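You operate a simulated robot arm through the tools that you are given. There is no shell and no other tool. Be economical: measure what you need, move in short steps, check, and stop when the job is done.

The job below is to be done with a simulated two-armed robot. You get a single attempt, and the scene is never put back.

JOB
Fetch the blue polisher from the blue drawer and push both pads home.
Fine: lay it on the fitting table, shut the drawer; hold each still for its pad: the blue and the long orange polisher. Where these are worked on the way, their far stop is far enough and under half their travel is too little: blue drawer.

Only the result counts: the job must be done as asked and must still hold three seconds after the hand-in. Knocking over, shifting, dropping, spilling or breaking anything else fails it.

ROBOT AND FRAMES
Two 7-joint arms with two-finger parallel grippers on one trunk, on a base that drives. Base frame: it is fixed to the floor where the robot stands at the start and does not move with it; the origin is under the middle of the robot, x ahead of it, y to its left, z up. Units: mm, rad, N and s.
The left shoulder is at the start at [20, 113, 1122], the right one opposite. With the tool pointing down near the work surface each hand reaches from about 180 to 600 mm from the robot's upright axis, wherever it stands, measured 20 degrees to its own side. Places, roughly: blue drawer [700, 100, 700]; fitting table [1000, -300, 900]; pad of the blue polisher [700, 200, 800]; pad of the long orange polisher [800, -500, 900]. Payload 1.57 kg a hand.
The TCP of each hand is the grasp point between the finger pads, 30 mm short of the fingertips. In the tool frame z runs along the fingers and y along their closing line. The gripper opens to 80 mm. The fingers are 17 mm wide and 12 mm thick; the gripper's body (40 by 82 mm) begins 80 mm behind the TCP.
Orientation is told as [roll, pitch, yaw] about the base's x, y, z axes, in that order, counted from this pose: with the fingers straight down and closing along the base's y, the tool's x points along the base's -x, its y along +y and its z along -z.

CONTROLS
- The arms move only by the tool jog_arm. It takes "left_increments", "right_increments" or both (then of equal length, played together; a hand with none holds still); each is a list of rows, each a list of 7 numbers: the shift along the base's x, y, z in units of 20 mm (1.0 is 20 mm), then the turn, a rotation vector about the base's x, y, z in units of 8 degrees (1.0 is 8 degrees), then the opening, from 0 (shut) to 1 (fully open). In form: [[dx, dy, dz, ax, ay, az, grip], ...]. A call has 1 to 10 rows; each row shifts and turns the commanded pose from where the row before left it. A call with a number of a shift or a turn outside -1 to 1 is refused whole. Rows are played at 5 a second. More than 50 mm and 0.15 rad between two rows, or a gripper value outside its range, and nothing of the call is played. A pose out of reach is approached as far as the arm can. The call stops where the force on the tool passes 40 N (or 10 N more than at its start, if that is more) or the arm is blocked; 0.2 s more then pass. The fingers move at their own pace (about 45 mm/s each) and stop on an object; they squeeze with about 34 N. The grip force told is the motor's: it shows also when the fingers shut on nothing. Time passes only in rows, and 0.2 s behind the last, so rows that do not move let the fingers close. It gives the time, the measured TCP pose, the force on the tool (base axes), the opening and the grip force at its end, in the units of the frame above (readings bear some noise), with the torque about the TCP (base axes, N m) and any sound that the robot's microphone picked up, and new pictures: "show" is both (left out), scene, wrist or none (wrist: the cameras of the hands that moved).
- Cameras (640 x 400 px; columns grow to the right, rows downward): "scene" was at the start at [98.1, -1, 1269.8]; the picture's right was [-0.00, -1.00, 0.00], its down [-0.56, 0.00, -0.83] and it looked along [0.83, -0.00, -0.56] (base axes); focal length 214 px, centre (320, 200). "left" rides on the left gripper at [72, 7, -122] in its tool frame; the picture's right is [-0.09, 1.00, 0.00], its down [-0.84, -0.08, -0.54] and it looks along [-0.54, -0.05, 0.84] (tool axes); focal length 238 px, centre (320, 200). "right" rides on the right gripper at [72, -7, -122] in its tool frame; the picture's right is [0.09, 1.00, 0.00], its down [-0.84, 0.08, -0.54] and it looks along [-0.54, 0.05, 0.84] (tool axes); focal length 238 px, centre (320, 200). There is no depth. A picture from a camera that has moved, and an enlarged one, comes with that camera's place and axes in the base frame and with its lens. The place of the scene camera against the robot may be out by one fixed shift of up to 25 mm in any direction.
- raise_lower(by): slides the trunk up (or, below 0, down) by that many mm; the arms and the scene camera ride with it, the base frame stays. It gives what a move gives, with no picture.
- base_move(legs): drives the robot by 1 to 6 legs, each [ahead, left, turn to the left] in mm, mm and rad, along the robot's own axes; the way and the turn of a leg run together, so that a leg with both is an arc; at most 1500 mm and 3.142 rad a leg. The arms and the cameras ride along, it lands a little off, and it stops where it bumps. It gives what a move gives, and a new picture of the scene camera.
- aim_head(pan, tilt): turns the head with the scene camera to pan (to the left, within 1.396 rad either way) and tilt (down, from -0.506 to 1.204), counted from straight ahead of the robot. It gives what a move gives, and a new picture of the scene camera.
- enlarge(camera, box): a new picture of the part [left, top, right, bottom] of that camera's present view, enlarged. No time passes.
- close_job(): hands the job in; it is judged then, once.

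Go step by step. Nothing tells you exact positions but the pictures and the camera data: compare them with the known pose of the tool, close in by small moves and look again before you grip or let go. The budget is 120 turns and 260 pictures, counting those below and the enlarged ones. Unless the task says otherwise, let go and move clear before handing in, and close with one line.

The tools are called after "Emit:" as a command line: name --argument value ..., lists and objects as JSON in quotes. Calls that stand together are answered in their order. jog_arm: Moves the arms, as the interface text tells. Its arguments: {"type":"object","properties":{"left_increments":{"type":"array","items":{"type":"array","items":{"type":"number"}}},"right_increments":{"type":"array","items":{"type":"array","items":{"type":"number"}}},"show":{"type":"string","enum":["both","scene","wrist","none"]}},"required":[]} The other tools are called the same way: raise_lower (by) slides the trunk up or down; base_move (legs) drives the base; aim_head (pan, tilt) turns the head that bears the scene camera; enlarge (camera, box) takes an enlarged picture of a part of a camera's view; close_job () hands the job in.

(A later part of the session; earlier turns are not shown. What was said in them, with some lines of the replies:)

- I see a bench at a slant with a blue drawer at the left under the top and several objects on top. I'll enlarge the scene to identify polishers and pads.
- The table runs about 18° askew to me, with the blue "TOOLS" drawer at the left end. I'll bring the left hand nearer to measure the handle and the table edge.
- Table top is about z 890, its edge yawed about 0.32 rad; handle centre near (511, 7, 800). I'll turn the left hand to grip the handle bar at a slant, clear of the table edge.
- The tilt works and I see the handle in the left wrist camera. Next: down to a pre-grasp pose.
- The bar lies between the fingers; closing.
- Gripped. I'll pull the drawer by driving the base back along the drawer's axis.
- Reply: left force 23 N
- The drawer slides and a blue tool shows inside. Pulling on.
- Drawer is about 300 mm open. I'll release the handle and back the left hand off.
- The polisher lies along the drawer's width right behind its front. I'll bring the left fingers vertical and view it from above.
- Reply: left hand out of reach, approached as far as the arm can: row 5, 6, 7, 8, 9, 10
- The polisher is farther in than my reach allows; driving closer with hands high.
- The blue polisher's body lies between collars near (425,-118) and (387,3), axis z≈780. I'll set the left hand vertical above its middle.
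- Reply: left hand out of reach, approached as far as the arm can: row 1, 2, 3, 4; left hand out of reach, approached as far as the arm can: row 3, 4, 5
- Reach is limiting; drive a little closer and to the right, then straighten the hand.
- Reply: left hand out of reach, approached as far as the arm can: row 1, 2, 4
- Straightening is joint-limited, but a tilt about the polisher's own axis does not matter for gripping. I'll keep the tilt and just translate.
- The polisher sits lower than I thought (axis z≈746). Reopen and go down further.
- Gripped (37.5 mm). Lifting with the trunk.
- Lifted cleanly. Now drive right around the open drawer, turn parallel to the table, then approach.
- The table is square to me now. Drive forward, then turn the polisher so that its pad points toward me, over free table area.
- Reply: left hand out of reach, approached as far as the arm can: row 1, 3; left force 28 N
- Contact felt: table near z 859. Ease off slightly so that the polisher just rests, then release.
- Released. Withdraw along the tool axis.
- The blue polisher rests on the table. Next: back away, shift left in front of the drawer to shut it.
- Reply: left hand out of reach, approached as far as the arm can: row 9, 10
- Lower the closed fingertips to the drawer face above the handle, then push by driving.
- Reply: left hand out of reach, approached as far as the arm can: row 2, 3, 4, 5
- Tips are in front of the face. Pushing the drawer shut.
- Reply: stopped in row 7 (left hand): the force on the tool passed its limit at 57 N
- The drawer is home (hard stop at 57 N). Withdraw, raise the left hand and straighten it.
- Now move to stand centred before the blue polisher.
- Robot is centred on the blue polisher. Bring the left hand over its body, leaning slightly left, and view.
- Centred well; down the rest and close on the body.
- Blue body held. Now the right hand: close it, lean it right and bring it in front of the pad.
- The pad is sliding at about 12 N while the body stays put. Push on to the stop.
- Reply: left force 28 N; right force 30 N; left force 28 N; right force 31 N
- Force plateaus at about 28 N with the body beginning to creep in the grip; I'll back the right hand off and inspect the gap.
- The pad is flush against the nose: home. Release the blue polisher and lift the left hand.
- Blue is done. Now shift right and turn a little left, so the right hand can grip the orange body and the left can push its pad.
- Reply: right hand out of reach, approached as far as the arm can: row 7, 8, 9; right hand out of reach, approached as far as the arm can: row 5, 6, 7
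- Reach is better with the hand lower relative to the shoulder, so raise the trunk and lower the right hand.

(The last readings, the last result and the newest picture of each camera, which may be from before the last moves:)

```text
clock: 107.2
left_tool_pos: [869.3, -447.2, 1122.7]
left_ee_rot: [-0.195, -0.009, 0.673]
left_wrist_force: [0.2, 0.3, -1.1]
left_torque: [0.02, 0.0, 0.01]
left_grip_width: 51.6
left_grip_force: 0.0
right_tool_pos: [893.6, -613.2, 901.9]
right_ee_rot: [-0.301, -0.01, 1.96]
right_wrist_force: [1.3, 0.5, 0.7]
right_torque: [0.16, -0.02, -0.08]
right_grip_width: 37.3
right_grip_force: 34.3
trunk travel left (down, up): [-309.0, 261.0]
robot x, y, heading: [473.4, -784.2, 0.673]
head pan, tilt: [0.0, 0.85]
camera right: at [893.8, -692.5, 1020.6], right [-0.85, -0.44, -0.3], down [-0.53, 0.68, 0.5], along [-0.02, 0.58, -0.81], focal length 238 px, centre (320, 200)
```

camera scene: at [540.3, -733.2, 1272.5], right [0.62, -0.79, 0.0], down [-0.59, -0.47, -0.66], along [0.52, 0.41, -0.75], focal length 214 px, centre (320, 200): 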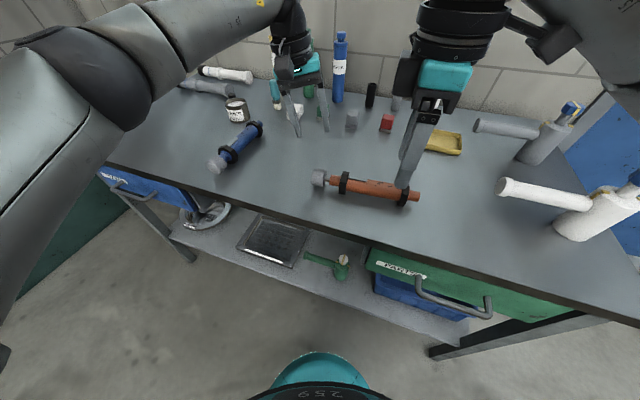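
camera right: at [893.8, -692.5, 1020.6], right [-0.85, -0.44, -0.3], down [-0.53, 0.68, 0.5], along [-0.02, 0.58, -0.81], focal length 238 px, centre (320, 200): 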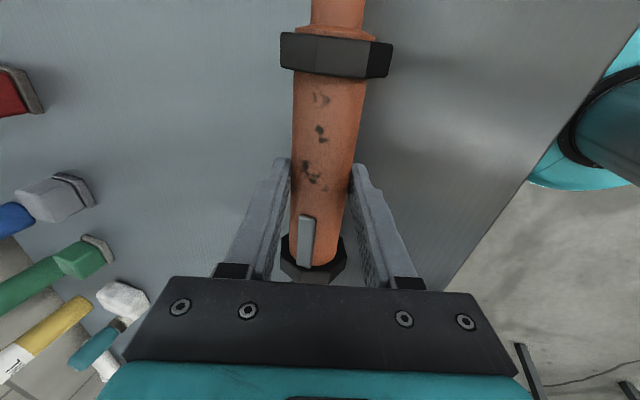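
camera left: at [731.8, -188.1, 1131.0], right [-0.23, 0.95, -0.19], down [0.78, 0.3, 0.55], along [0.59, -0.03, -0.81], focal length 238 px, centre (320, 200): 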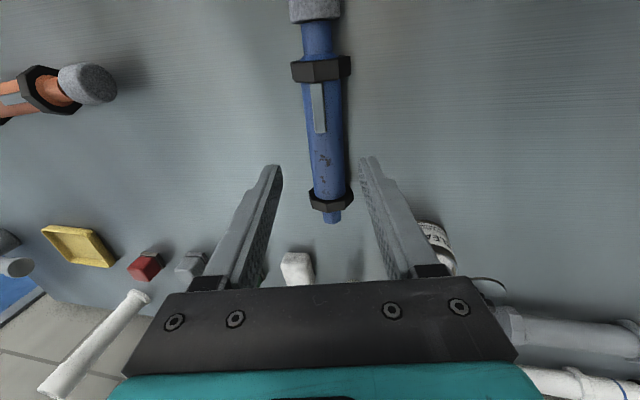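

Orange body held. Now bring the left hand, closed and leaning back, to the pad's left side.

Emit:
jog_arm --left_increments '[[-0.5, 0.5, 0, 0.55, 0.44, 0, 0], [-0.5, 0.5, 0, 0.55, 0.44, 0, 0], [-0.5, 0.5, -0.5, 0.62, -0.78, 0, 0], [-0.5, 0.3, -1, 0.62, -0.78, 0, 0], [-0.3, 0.2, -1, 0.62, -0.78, 0, 0], [-0.3, 0, -1, 0.36, -0.45, 0, 0], [-0.15, -0.4, -1, 0, 0, 0, 0], [0, -0.4, -1, 0, 0, 0, 0], [0, -0.4, -1, 0, 0, 0, 0]]' --show "both"

```text
clock: 109.2
left_tool_pos: [817.4, -432.9, 993.5]
left_ee_rot: [-0.003, -0.505, 0.671]
left_wrist_force: [-0.1, 0.4, 1.2]
left_torque: [0.0, 0.01, -0.01]
left_grip_width: 0.0
left_grip_force: 21.6
right_tool_pos: [892.3, -613.5, 902.6]
right_ee_rot: [-0.3, -0.011, 1.962]
right_wrist_force: [-0.1, -1.2, 1.7]
right_torque: [0.08, 0.03, -0.06]
right_grip_width: 36.9
right_grip_force: 34.1
trunk travel left (down, up): [-309.0, 261.0]
robot x, y, heading: [469.9, -784.6, 0.668]
head pan, tilt: [0.0, 0.85]
camera scene: at [540.3, -733.4, 1382.5], right [0.62, -0.79, 0.0], down [-0.59, -0.47, -0.66], along [0.52, 0.41, -0.75], focal length 214 px, centre (320, 200)
camera left: at [717.4, -502.7, 1065.2], right [-0.56, 0.83, 0.04], down [0.42, 0.23, 0.88], along [0.72, 0.51, -0.47], focal length 238 px, centre (320, 200)
```

scene: 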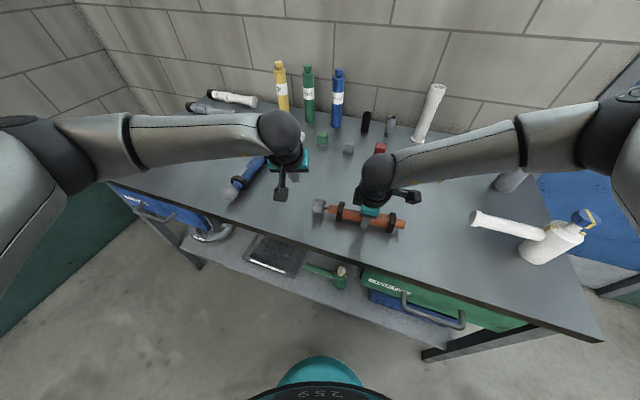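
left: 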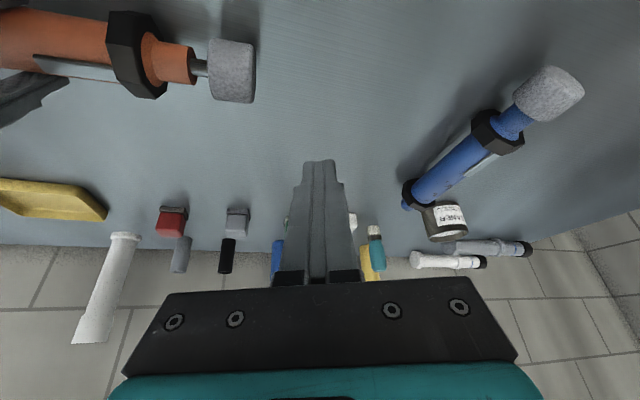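

The gap at the orange pad is clearly visible and the hand is lined up. Descend to the pad's height.

Emit:
jog_arm --left_increments '[[0, 0, -1, 0, 0, 0, 0], [0, 0, -1, 0, 0, 0, 0], [0, 0, -1, 0, 0, 0, 0], [0, 0, -1, 0, 0, 0, 0], [0, 0, -0.9, 0, 0, 0, 0]]' --show "wrist"

Emit:
enlarge --camera "scene" --box '[260, 140, 420, 260]'

```text
clock: 110.4
left_tool_pos: [813.6, -432.4, 896.4]
left_ee_rot: [-0.001, -0.507, 0.672]
left_wrist_force: [1.0, 0.4, -0.9]
left_torque: [0.02, 0.03, 0.01]
left_grip_width: 0.2
left_grip_force: 21.0
right_tool_pos: [893.3, -612.0, 902.9]
right_ee_rot: [-0.302, -0.009, 1.962]
right_wrist_force: [-1.3, 0.0, 0.4]
right_torque: [-0.06, 0.02, 0.1]
right_grip_width: 37.3
right_grip_force: 33.9
trunk travel left (down, up): [-309.0, 261.0]
robot x, y, heading: [471.2, -786.3, 0.671]
head pan, tilt: [0.0, 0.85]
camera left: at [714.2, -502.0, 966.6], right [-0.56, 0.83, 0.04], down [0.42, 0.23, 0.88], along [0.72, 0.51, -0.47], focal length 238 px, centre (320, 200)
```

left: 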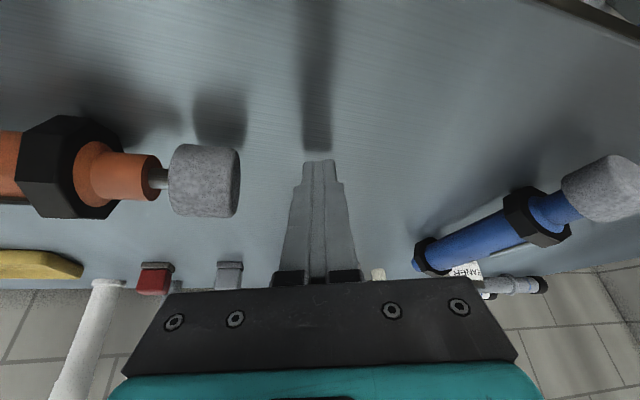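

```text
3.33 times, centred on (340, 200) of scene
camera zoom: at [540.3, -733.4, 1382.5], right [0.62, -0.79, 0.0], down [-0.59, -0.47, -0.66], along [0.52, 0.41, -0.75], focal length 715 px, centre (253, 200)
```

zoom: 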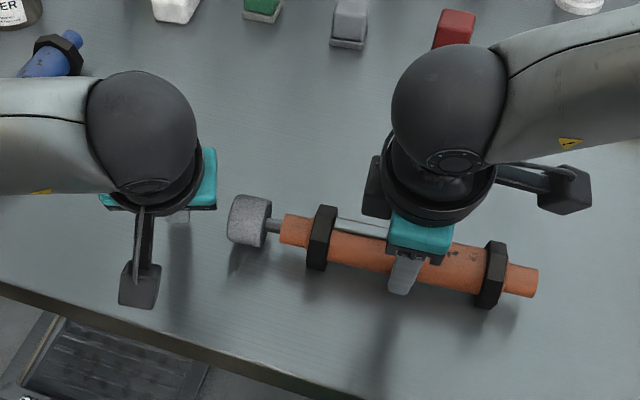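

Emit:
jog_arm --left_increments '[[0.12, -0.277, 0, 0, 0, 0, 0], [0.12, -0.277, 0, 0, 0, 0, 0], [0.12, -0.277, 0, 0, 0, 0, 0], [0.12, -0.277, 0, 0, 0, 0, 0], [0.12, -0.277, 0, 0, 0, 0, 0], [0.08, -0.184, 0, 0, 0, 0, 0], [0.08, -0.184, 0, 0, 0, 0, 0], [0.08, -0.184, 0, 0, 0, 0, 0]]' --show "wrist"

```text
clock: 112.2
left_tool_pos: [830.4, -471.0, 894.9]
left_ee_rot: [0.0, -0.504, 0.673]
left_wrist_force: [-0.6, 3.9, -1.4]
left_torque: [0.02, -0.01, -0.01]
left_grip_width: 0.0
left_grip_force: 21.0
right_tool_pos: [894.0, -613.4, 903.5]
right_ee_rot: [-0.301, -0.007, 1.958]
right_wrist_force: [0.7, -3.2, 2.1]
right_torque: [-0.28, -0.09, 0.06]
right_grip_width: 37.0
right_grip_force: 34.1
trunk travel left (down, up): [-309.0, 261.0]
robot x, y, heading: [465.7, -787.0, 0.669]
head pan, tilt: [0.0, 0.85]
camera left: at [731.9, -540.5, 966.5], right [-0.56, 0.83, 0.04], down [0.42, 0.23, 0.88], along [0.72, 0.51, -0.48], focal length 238 px, centre (320, 200)
```

left: 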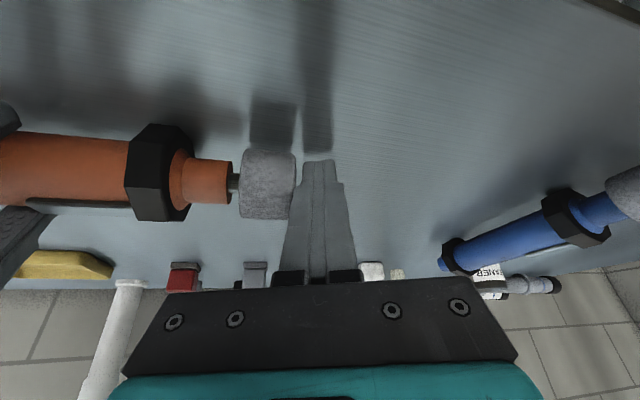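

In contact and the pad is starting in. Continue.

Emit:
jog_arm --left_increments '[[0.08, -0.184, 0, 0, 0, 0, 0], [0.08, -0.184, 0, 0, 0, 0, 0], [0.08, -0.184, 0, 0, 0, 0, 0], [0.08, -0.184, 0, 0, 0, 0, 0]]' --show "wrist"

```text
clock: 113.2
left_tool_pos: [836.2, -480.2, 895.2]
left_ee_rot: [0.008, -0.51, 0.678]
left_wrist_force: [-8.6, 20.5, 0.9]
left_torque: [-0.02, -0.1, -0.16]
left_grip_width: 0.1
left_grip_force: 20.8
right_tool_pos: [895.1, -616.0, 901.8]
right_ee_rot: [-0.302, -0.002, 1.957]
right_wrist_force: [7.5, -18.6, 2.3]
right_torque: [0.03, 0.12, 0.54]
right_grip_width: 37.2
right_grip_force: 34.3
trunk travel left (down, up): [-309.0, 261.0]
robot x, y, heading: [472.5, -788.7, 0.667]
head pan, tilt: [0.0, 0.85]
camera left: at [737.1, -552.1, 967.0], right [-0.56, 0.82, 0.05], down [0.42, 0.23, 0.88], along [0.71, 0.52, -0.47], focal length 238 px, centre (320, 200)
```

left: 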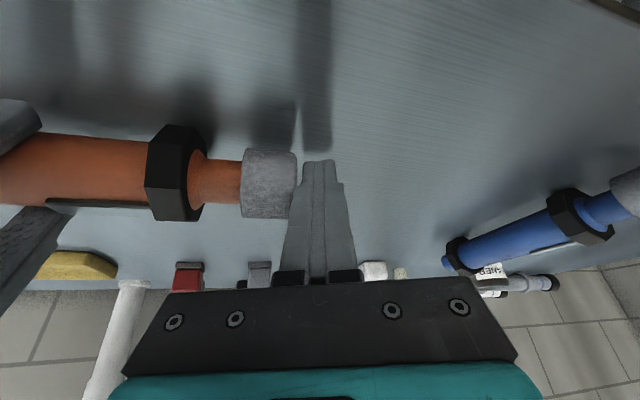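

Flush at 22 N; a touch more to seat it, then inspect.

Emit:
jog_arm --left_increments '[[0.06, -0.138, 0, 0, 0, 0, 0], [0.04, -0.1, 0, 0, 0, 0, 0]]' --show "none"

Emit:
enlarge --camera "left" --box '[120, 100, 360, 250]'

```text
clock: 113.8
left_tool_pos: [836.7, -482.9, 895.1]
left_ee_rot: [0.011, -0.508, 0.682]
left_wrist_force: [-12.9, 25.8, 6.6]
left_torque: [-0.17, -0.17, -0.28]
left_grip_width: 0.0
left_grip_force: 21.3
right_tool_pos: [893.9, -616.0, 903.5]
right_ee_rot: [-0.301, 0.001, 1.955]
right_wrist_force: [11.9, -22.2, 1.1]
right_torque: [-0.26, -0.02, 0.46]
right_grip_width: 37.2
right_grip_force: 33.9
trunk travel left (down, up): [-309.0, 261.0]
robot x, y, heading: [473.2, -789.2, 0.673]
head pan, tilt: [0.0, 0.85]
```

```text
2.67 times, centred on (240, 175) of left
camera zoom: at [738.5, -555.5, 966.8], right [-0.57, 0.82, 0.06], down [0.42, 0.23, 0.88], along [0.71, 0.52, -0.47], focal length 636 px, centre (533, 267)
```

zoom: 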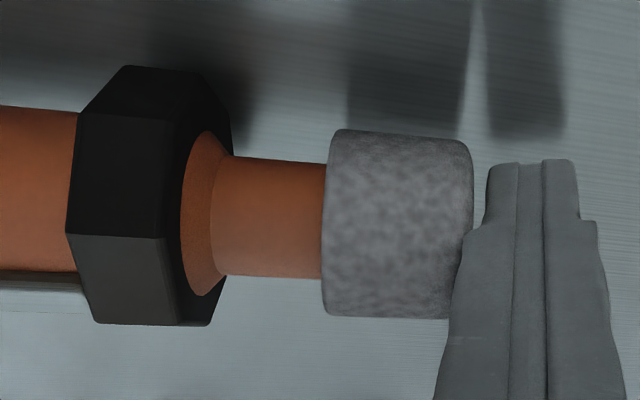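

Home. Back the left hand off and up, then release the orange body.

Emit:
jog_arm --left_increments '[[-0.2, 0.46, 0, 0, 0, 0, 0], [-0.35, 0.83, 0, 0, 0, 0, 0], [-0.35, 0.83, 0, 0, 0, 0, 0], [0, 0, 1, 0, 0, 0, 0], [0, 0, 1, 0, 0, 0, 0], [0, 0, 1, 0, 0, 0, 0], [0, 0, 1, 0, 0, 0, 0], [0, 0, 1, 0, 0, 0, 0]]' --show "none"

Emit:
jog_arm --right_increments '[[0, 0, 0, 0, 0, 0, 0.6], [0, 0, 0, 0, 0, 0, 0.6], [-0.13, -0.05, 0.48, 0, 0, 0, 0.65], [-0.27, -0.11, 0.95, 0, 0, 0, 0.65], [-0.27, -0.11, 0.95, 0, 0, 0, 0.65], [-0.27, -0.11, 0.95, 0, 0, 0, 0.65], [-0.27, -0.11, 0.95, 0, 0, 0, 0.65], [-0.27, -0.11, 0.95, 0, 0, 0, 0.65]]' --show "both"

```text
clock: 115.6
left_tool_pos: [821.5, -446.3, 993.9]
left_ee_rot: [0.0, -0.504, 0.673]
left_wrist_force: [1.0, -0.8, 0.0]
left_torque: [-0.01, -0.01, -0.01]
left_grip_width: 0.0
left_grip_force: 21.4
right_tool_pos: [893.5, -613.6, 904.1]
right_ee_rot: [-0.299, -0.01, 1.96]
right_wrist_force: [0.0, 0.4, 0.8]
right_torque: [0.05, 0.06, -0.04]
right_grip_width: 37.1
right_grip_force: 34.2
trunk travel left (down, up): [-309.0, 261.0]
robot x, y, heading: [470.7, -787.3, 0.671]
head pan, tilt: [0.0, 0.85]
```

```text
clock: 117.4
left_tool_pos: [821.3, -447.3, 993.3]
left_ee_rot: [0.0, -0.505, 0.672]
left_wrist_force: [-0.9, -0.4, 0.3]
left_torque: [0.02, -0.01, -0.02]
left_grip_width: 0.1
left_grip_force: 21.8
right_tool_pos: [864.6, -625.2, 1008.9]
right_ee_rot: [-0.299, -0.009, 1.96]
right_wrist_force: [-0.7, -0.3, 0.0]
right_torque: [0.0, 0.0, -0.02]
right_grip_width: 51.8
right_grip_force: 0.1
trunk travel left (down, up): [-309.0, 261.0]
robot x, y, heading: [471.8, -789.3, 0.667]
head pan, tilt: [0.0, 0.85]
camera scene: at [540.4, -733.4, 1382.5], right [0.62, -0.79, 0.0], down [-0.59, -0.47, -0.66], along [0.52, 0.41, -0.75], focal length 214 px, centre (320, 200)
camera right: at [864.6, -704.4, 1126.1], right [-0.85, -0.44, -0.3], down [-0.53, 0.68, 0.5], along [-0.02, 0.58, -0.81], focal length 238 px, centre (320, 200)
```

scene: 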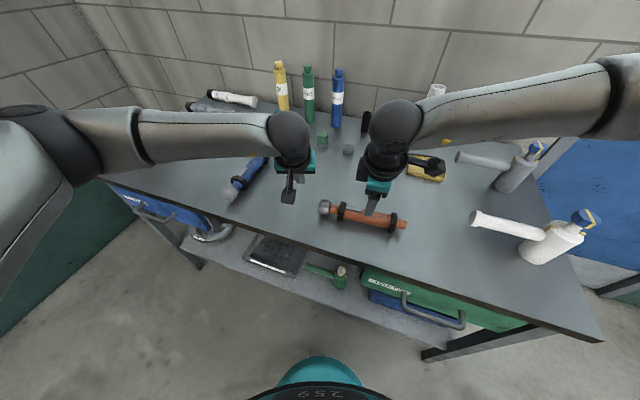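
right: 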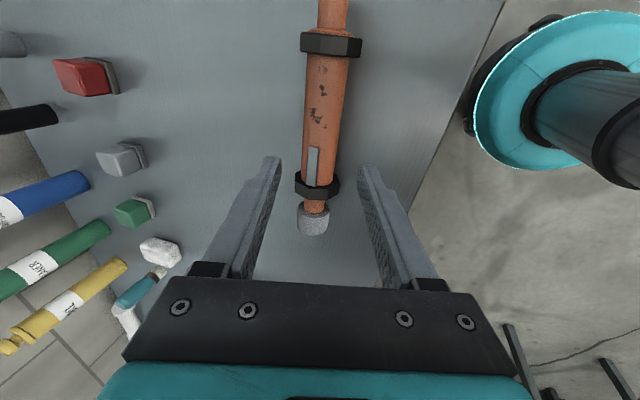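

Both released. Back off and verify the drawer and both polishers before handing in.

Emit:
base_move --legs '[[-300, 0, -0.2]]'

Emit:
aim_head --pan 0.3 --tilt 0.75

Emit:
enlarge --camera "scene" --box '[120, 60, 440, 260]'

```text
clock: 119.4
left_tool_pos: [630.2, -682.2, 995.2]
left_ee_rot: [0.0, -0.505, 0.476]
left_wrist_force: [0.3, -0.2, 0.0]
left_torque: [0.01, -0.01, -0.02]
left_grip_width: 0.0
left_grip_force: 21.2
right_tool_pos: [639.0, -863.8, 1008.6]
right_ee_rot: [-0.299, -0.011, 1.766]
right_wrist_force: [0.2, -0.3, -0.5]
right_torque: [0.0, 0.0, -0.01]
right_grip_width: 52.0
right_grip_force: 0.0
trunk travel left (down, up): [-309.0, 261.0]
robot x, y, heading: [222.4, -950.2, 0.468]
head pan, tilt: [0.0, 0.85]
camera scene: at [299.6, -908.1, 1382.6], right [0.45, -0.89, 0.0], down [-0.67, -0.34, -0.66], along [0.59, 0.3, -0.75], focal length 214 px, centre (320, 200)
```

scene: 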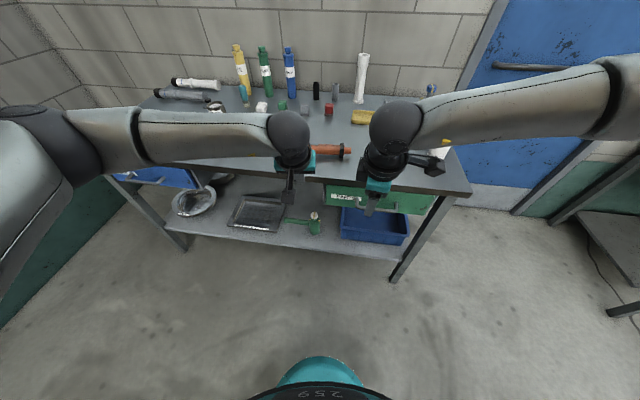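

```text
clock: 120.2
left_tool_pos: [630.5, -681.6, 994.8]
left_ee_rot: [0.001, -0.505, 0.476]
left_wrist_force: [-0.4, 0.2, 0.0]
left_torque: [0.01, 0.02, -0.04]
left_grip_width: 0.2
left_grip_force: 21.1
right_tool_pos: [638.6, -864.9, 1008.0]
right_ee_rot: [-0.301, -0.01, 1.765]
right_wrist_force: [0.6, -1.3, 0.0]
right_torque: [0.01, 0.0, -0.02]
right_grip_width: 52.3
right_grip_force: 0.1
trunk travel left (down, up): [-309.0, 261.0]
robot x, y, heading: [224.5, -949.3, 0.469]
head pan, tilt: [0.3, 0.75]
camera scene: at [289.9, -885.6, 1390.5], right [0.7, -0.72, 0.0], down [-0.49, -0.48, -0.73], along [0.52, 0.51, -0.68], focal length 214 px, centre (320, 200)
```

scene: 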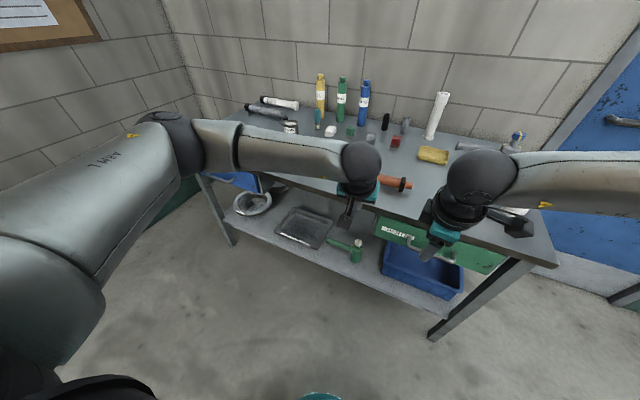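

```text
2.00 times, centred on (280, 160) of scene
camera zoom: at [289.9, -885.6, 1390.5], right [0.7, -0.72, 0.0], down [-0.49, -0.48, -0.73], along [0.52, 0.51, -0.68], focal length 429 px, centre (400, 280)
```

zoom: 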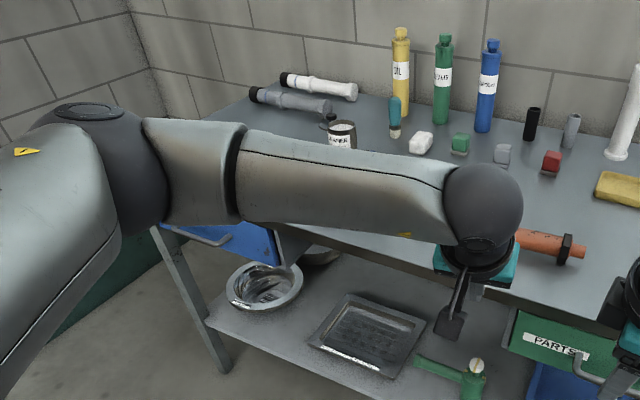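

The left arm hides the drawer; one more clear view of it.

Emit:
base_move --legs '[[-150, 500, 0]]'

Emit:
aim_head --pan -0.25 --tilt 0.75

Emit:
enlarge --camera "scene" --box '[200, 60, 440, 260]'

```text
clock: 123.3
left_tool_pos: [261.7, -290.0, 994.0]
left_ee_rot: [-0.003, -0.505, 0.488]
left_wrist_force: [-0.1, 0.5, 0.3]
left_torque: [0.0, -0.01, -0.02]
left_grip_width: 0.3
left_grip_force: 21.1
right_tool_pos: [272.3, -472.8, 1008.5]
right_ee_rot: [-0.301, -0.01, 1.777]
right_wrist_force: [-1.5, 0.6, -0.8]
right_torque: [-0.02, -0.03, -0.03]
right_grip_width: 52.1
right_grip_force: 0.1
trunk travel left (down, up): [-309.0, 261.0]
robot x, y, heading: [-147.4, -561.0, 0.485]
head pan, tilt: [0.3, 0.75]
camera scene: at [-76.5, -497.7, 1390.5], right [0.71, -0.71, 0.0], down [-0.48, -0.48, -0.73], along [0.52, 0.52, -0.68], focal length 214 px, centre (320, 200)
```

scene: 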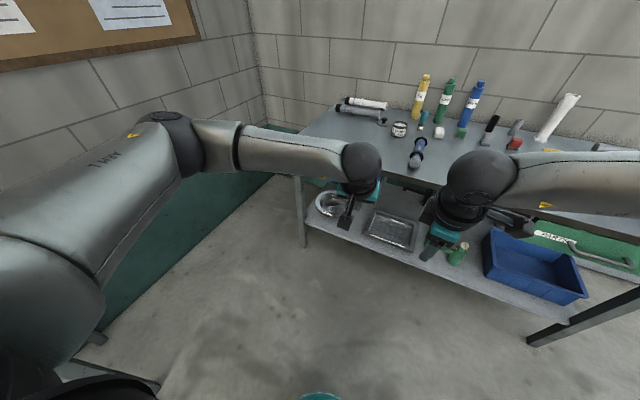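

```text
clock: 124.3
left_tool_pos: [262.6, -289.7, 994.4]
left_ee_rot: [0.0, -0.504, 0.487]
left_wrist_force: [0.2, 0.2, -0.6]
left_torque: [0.01, -0.06, -0.02]
left_grip_width: 0.0
left_grip_force: 21.0
right_tool_pos: [272.3, -473.4, 1008.8]
right_ee_rot: [-0.3, -0.01, 1.777]
right_wrist_force: [0.4, -0.2, 1.0]
right_torque: [0.02, 0.01, 0.03]
right_grip_width: 52.1
right_grip_force: 0.1
trunk travel left (down, up): [-309.0, 261.0]
robot x, y, heading: [-143.9, -558.9, 0.488]
head pan, tilt: [-0.25, 0.75]
camera scene: at [-54.2, -537.2, 1390.5], right [0.23, -0.97, 0.0], down [-0.66, -0.16, -0.73], along [0.71, 0.17, -0.68], focal length 214 px, centre (320, 200)
```

scene: 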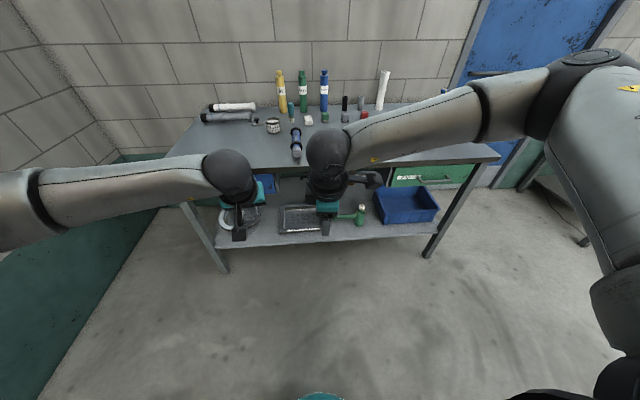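

```text
2.00 times, centred on (320, 160) of scene
camera zoom: at [-54.2, -537.2, 1390.5], right [0.23, -0.97, 0.0], down [-0.66, -0.16, -0.73], along [0.71, 0.17, -0.68], focal length 429 px, centre (320, 280)
```

zoom: 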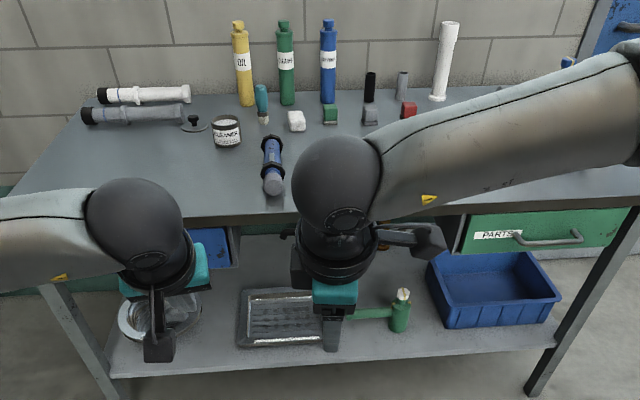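

The blue polisher lies on the table, the drawer front sits under the table edge as it did at the start, and both pads looked flush once pushed. Handing in.

Emit:
close_job

```text
The job is handed in.
```

The blue polisher is on the fitting table, the blue drawer is shut, and the pads of the blue and long orange polishers are pushed home; both hands are clear and the job is handed in.
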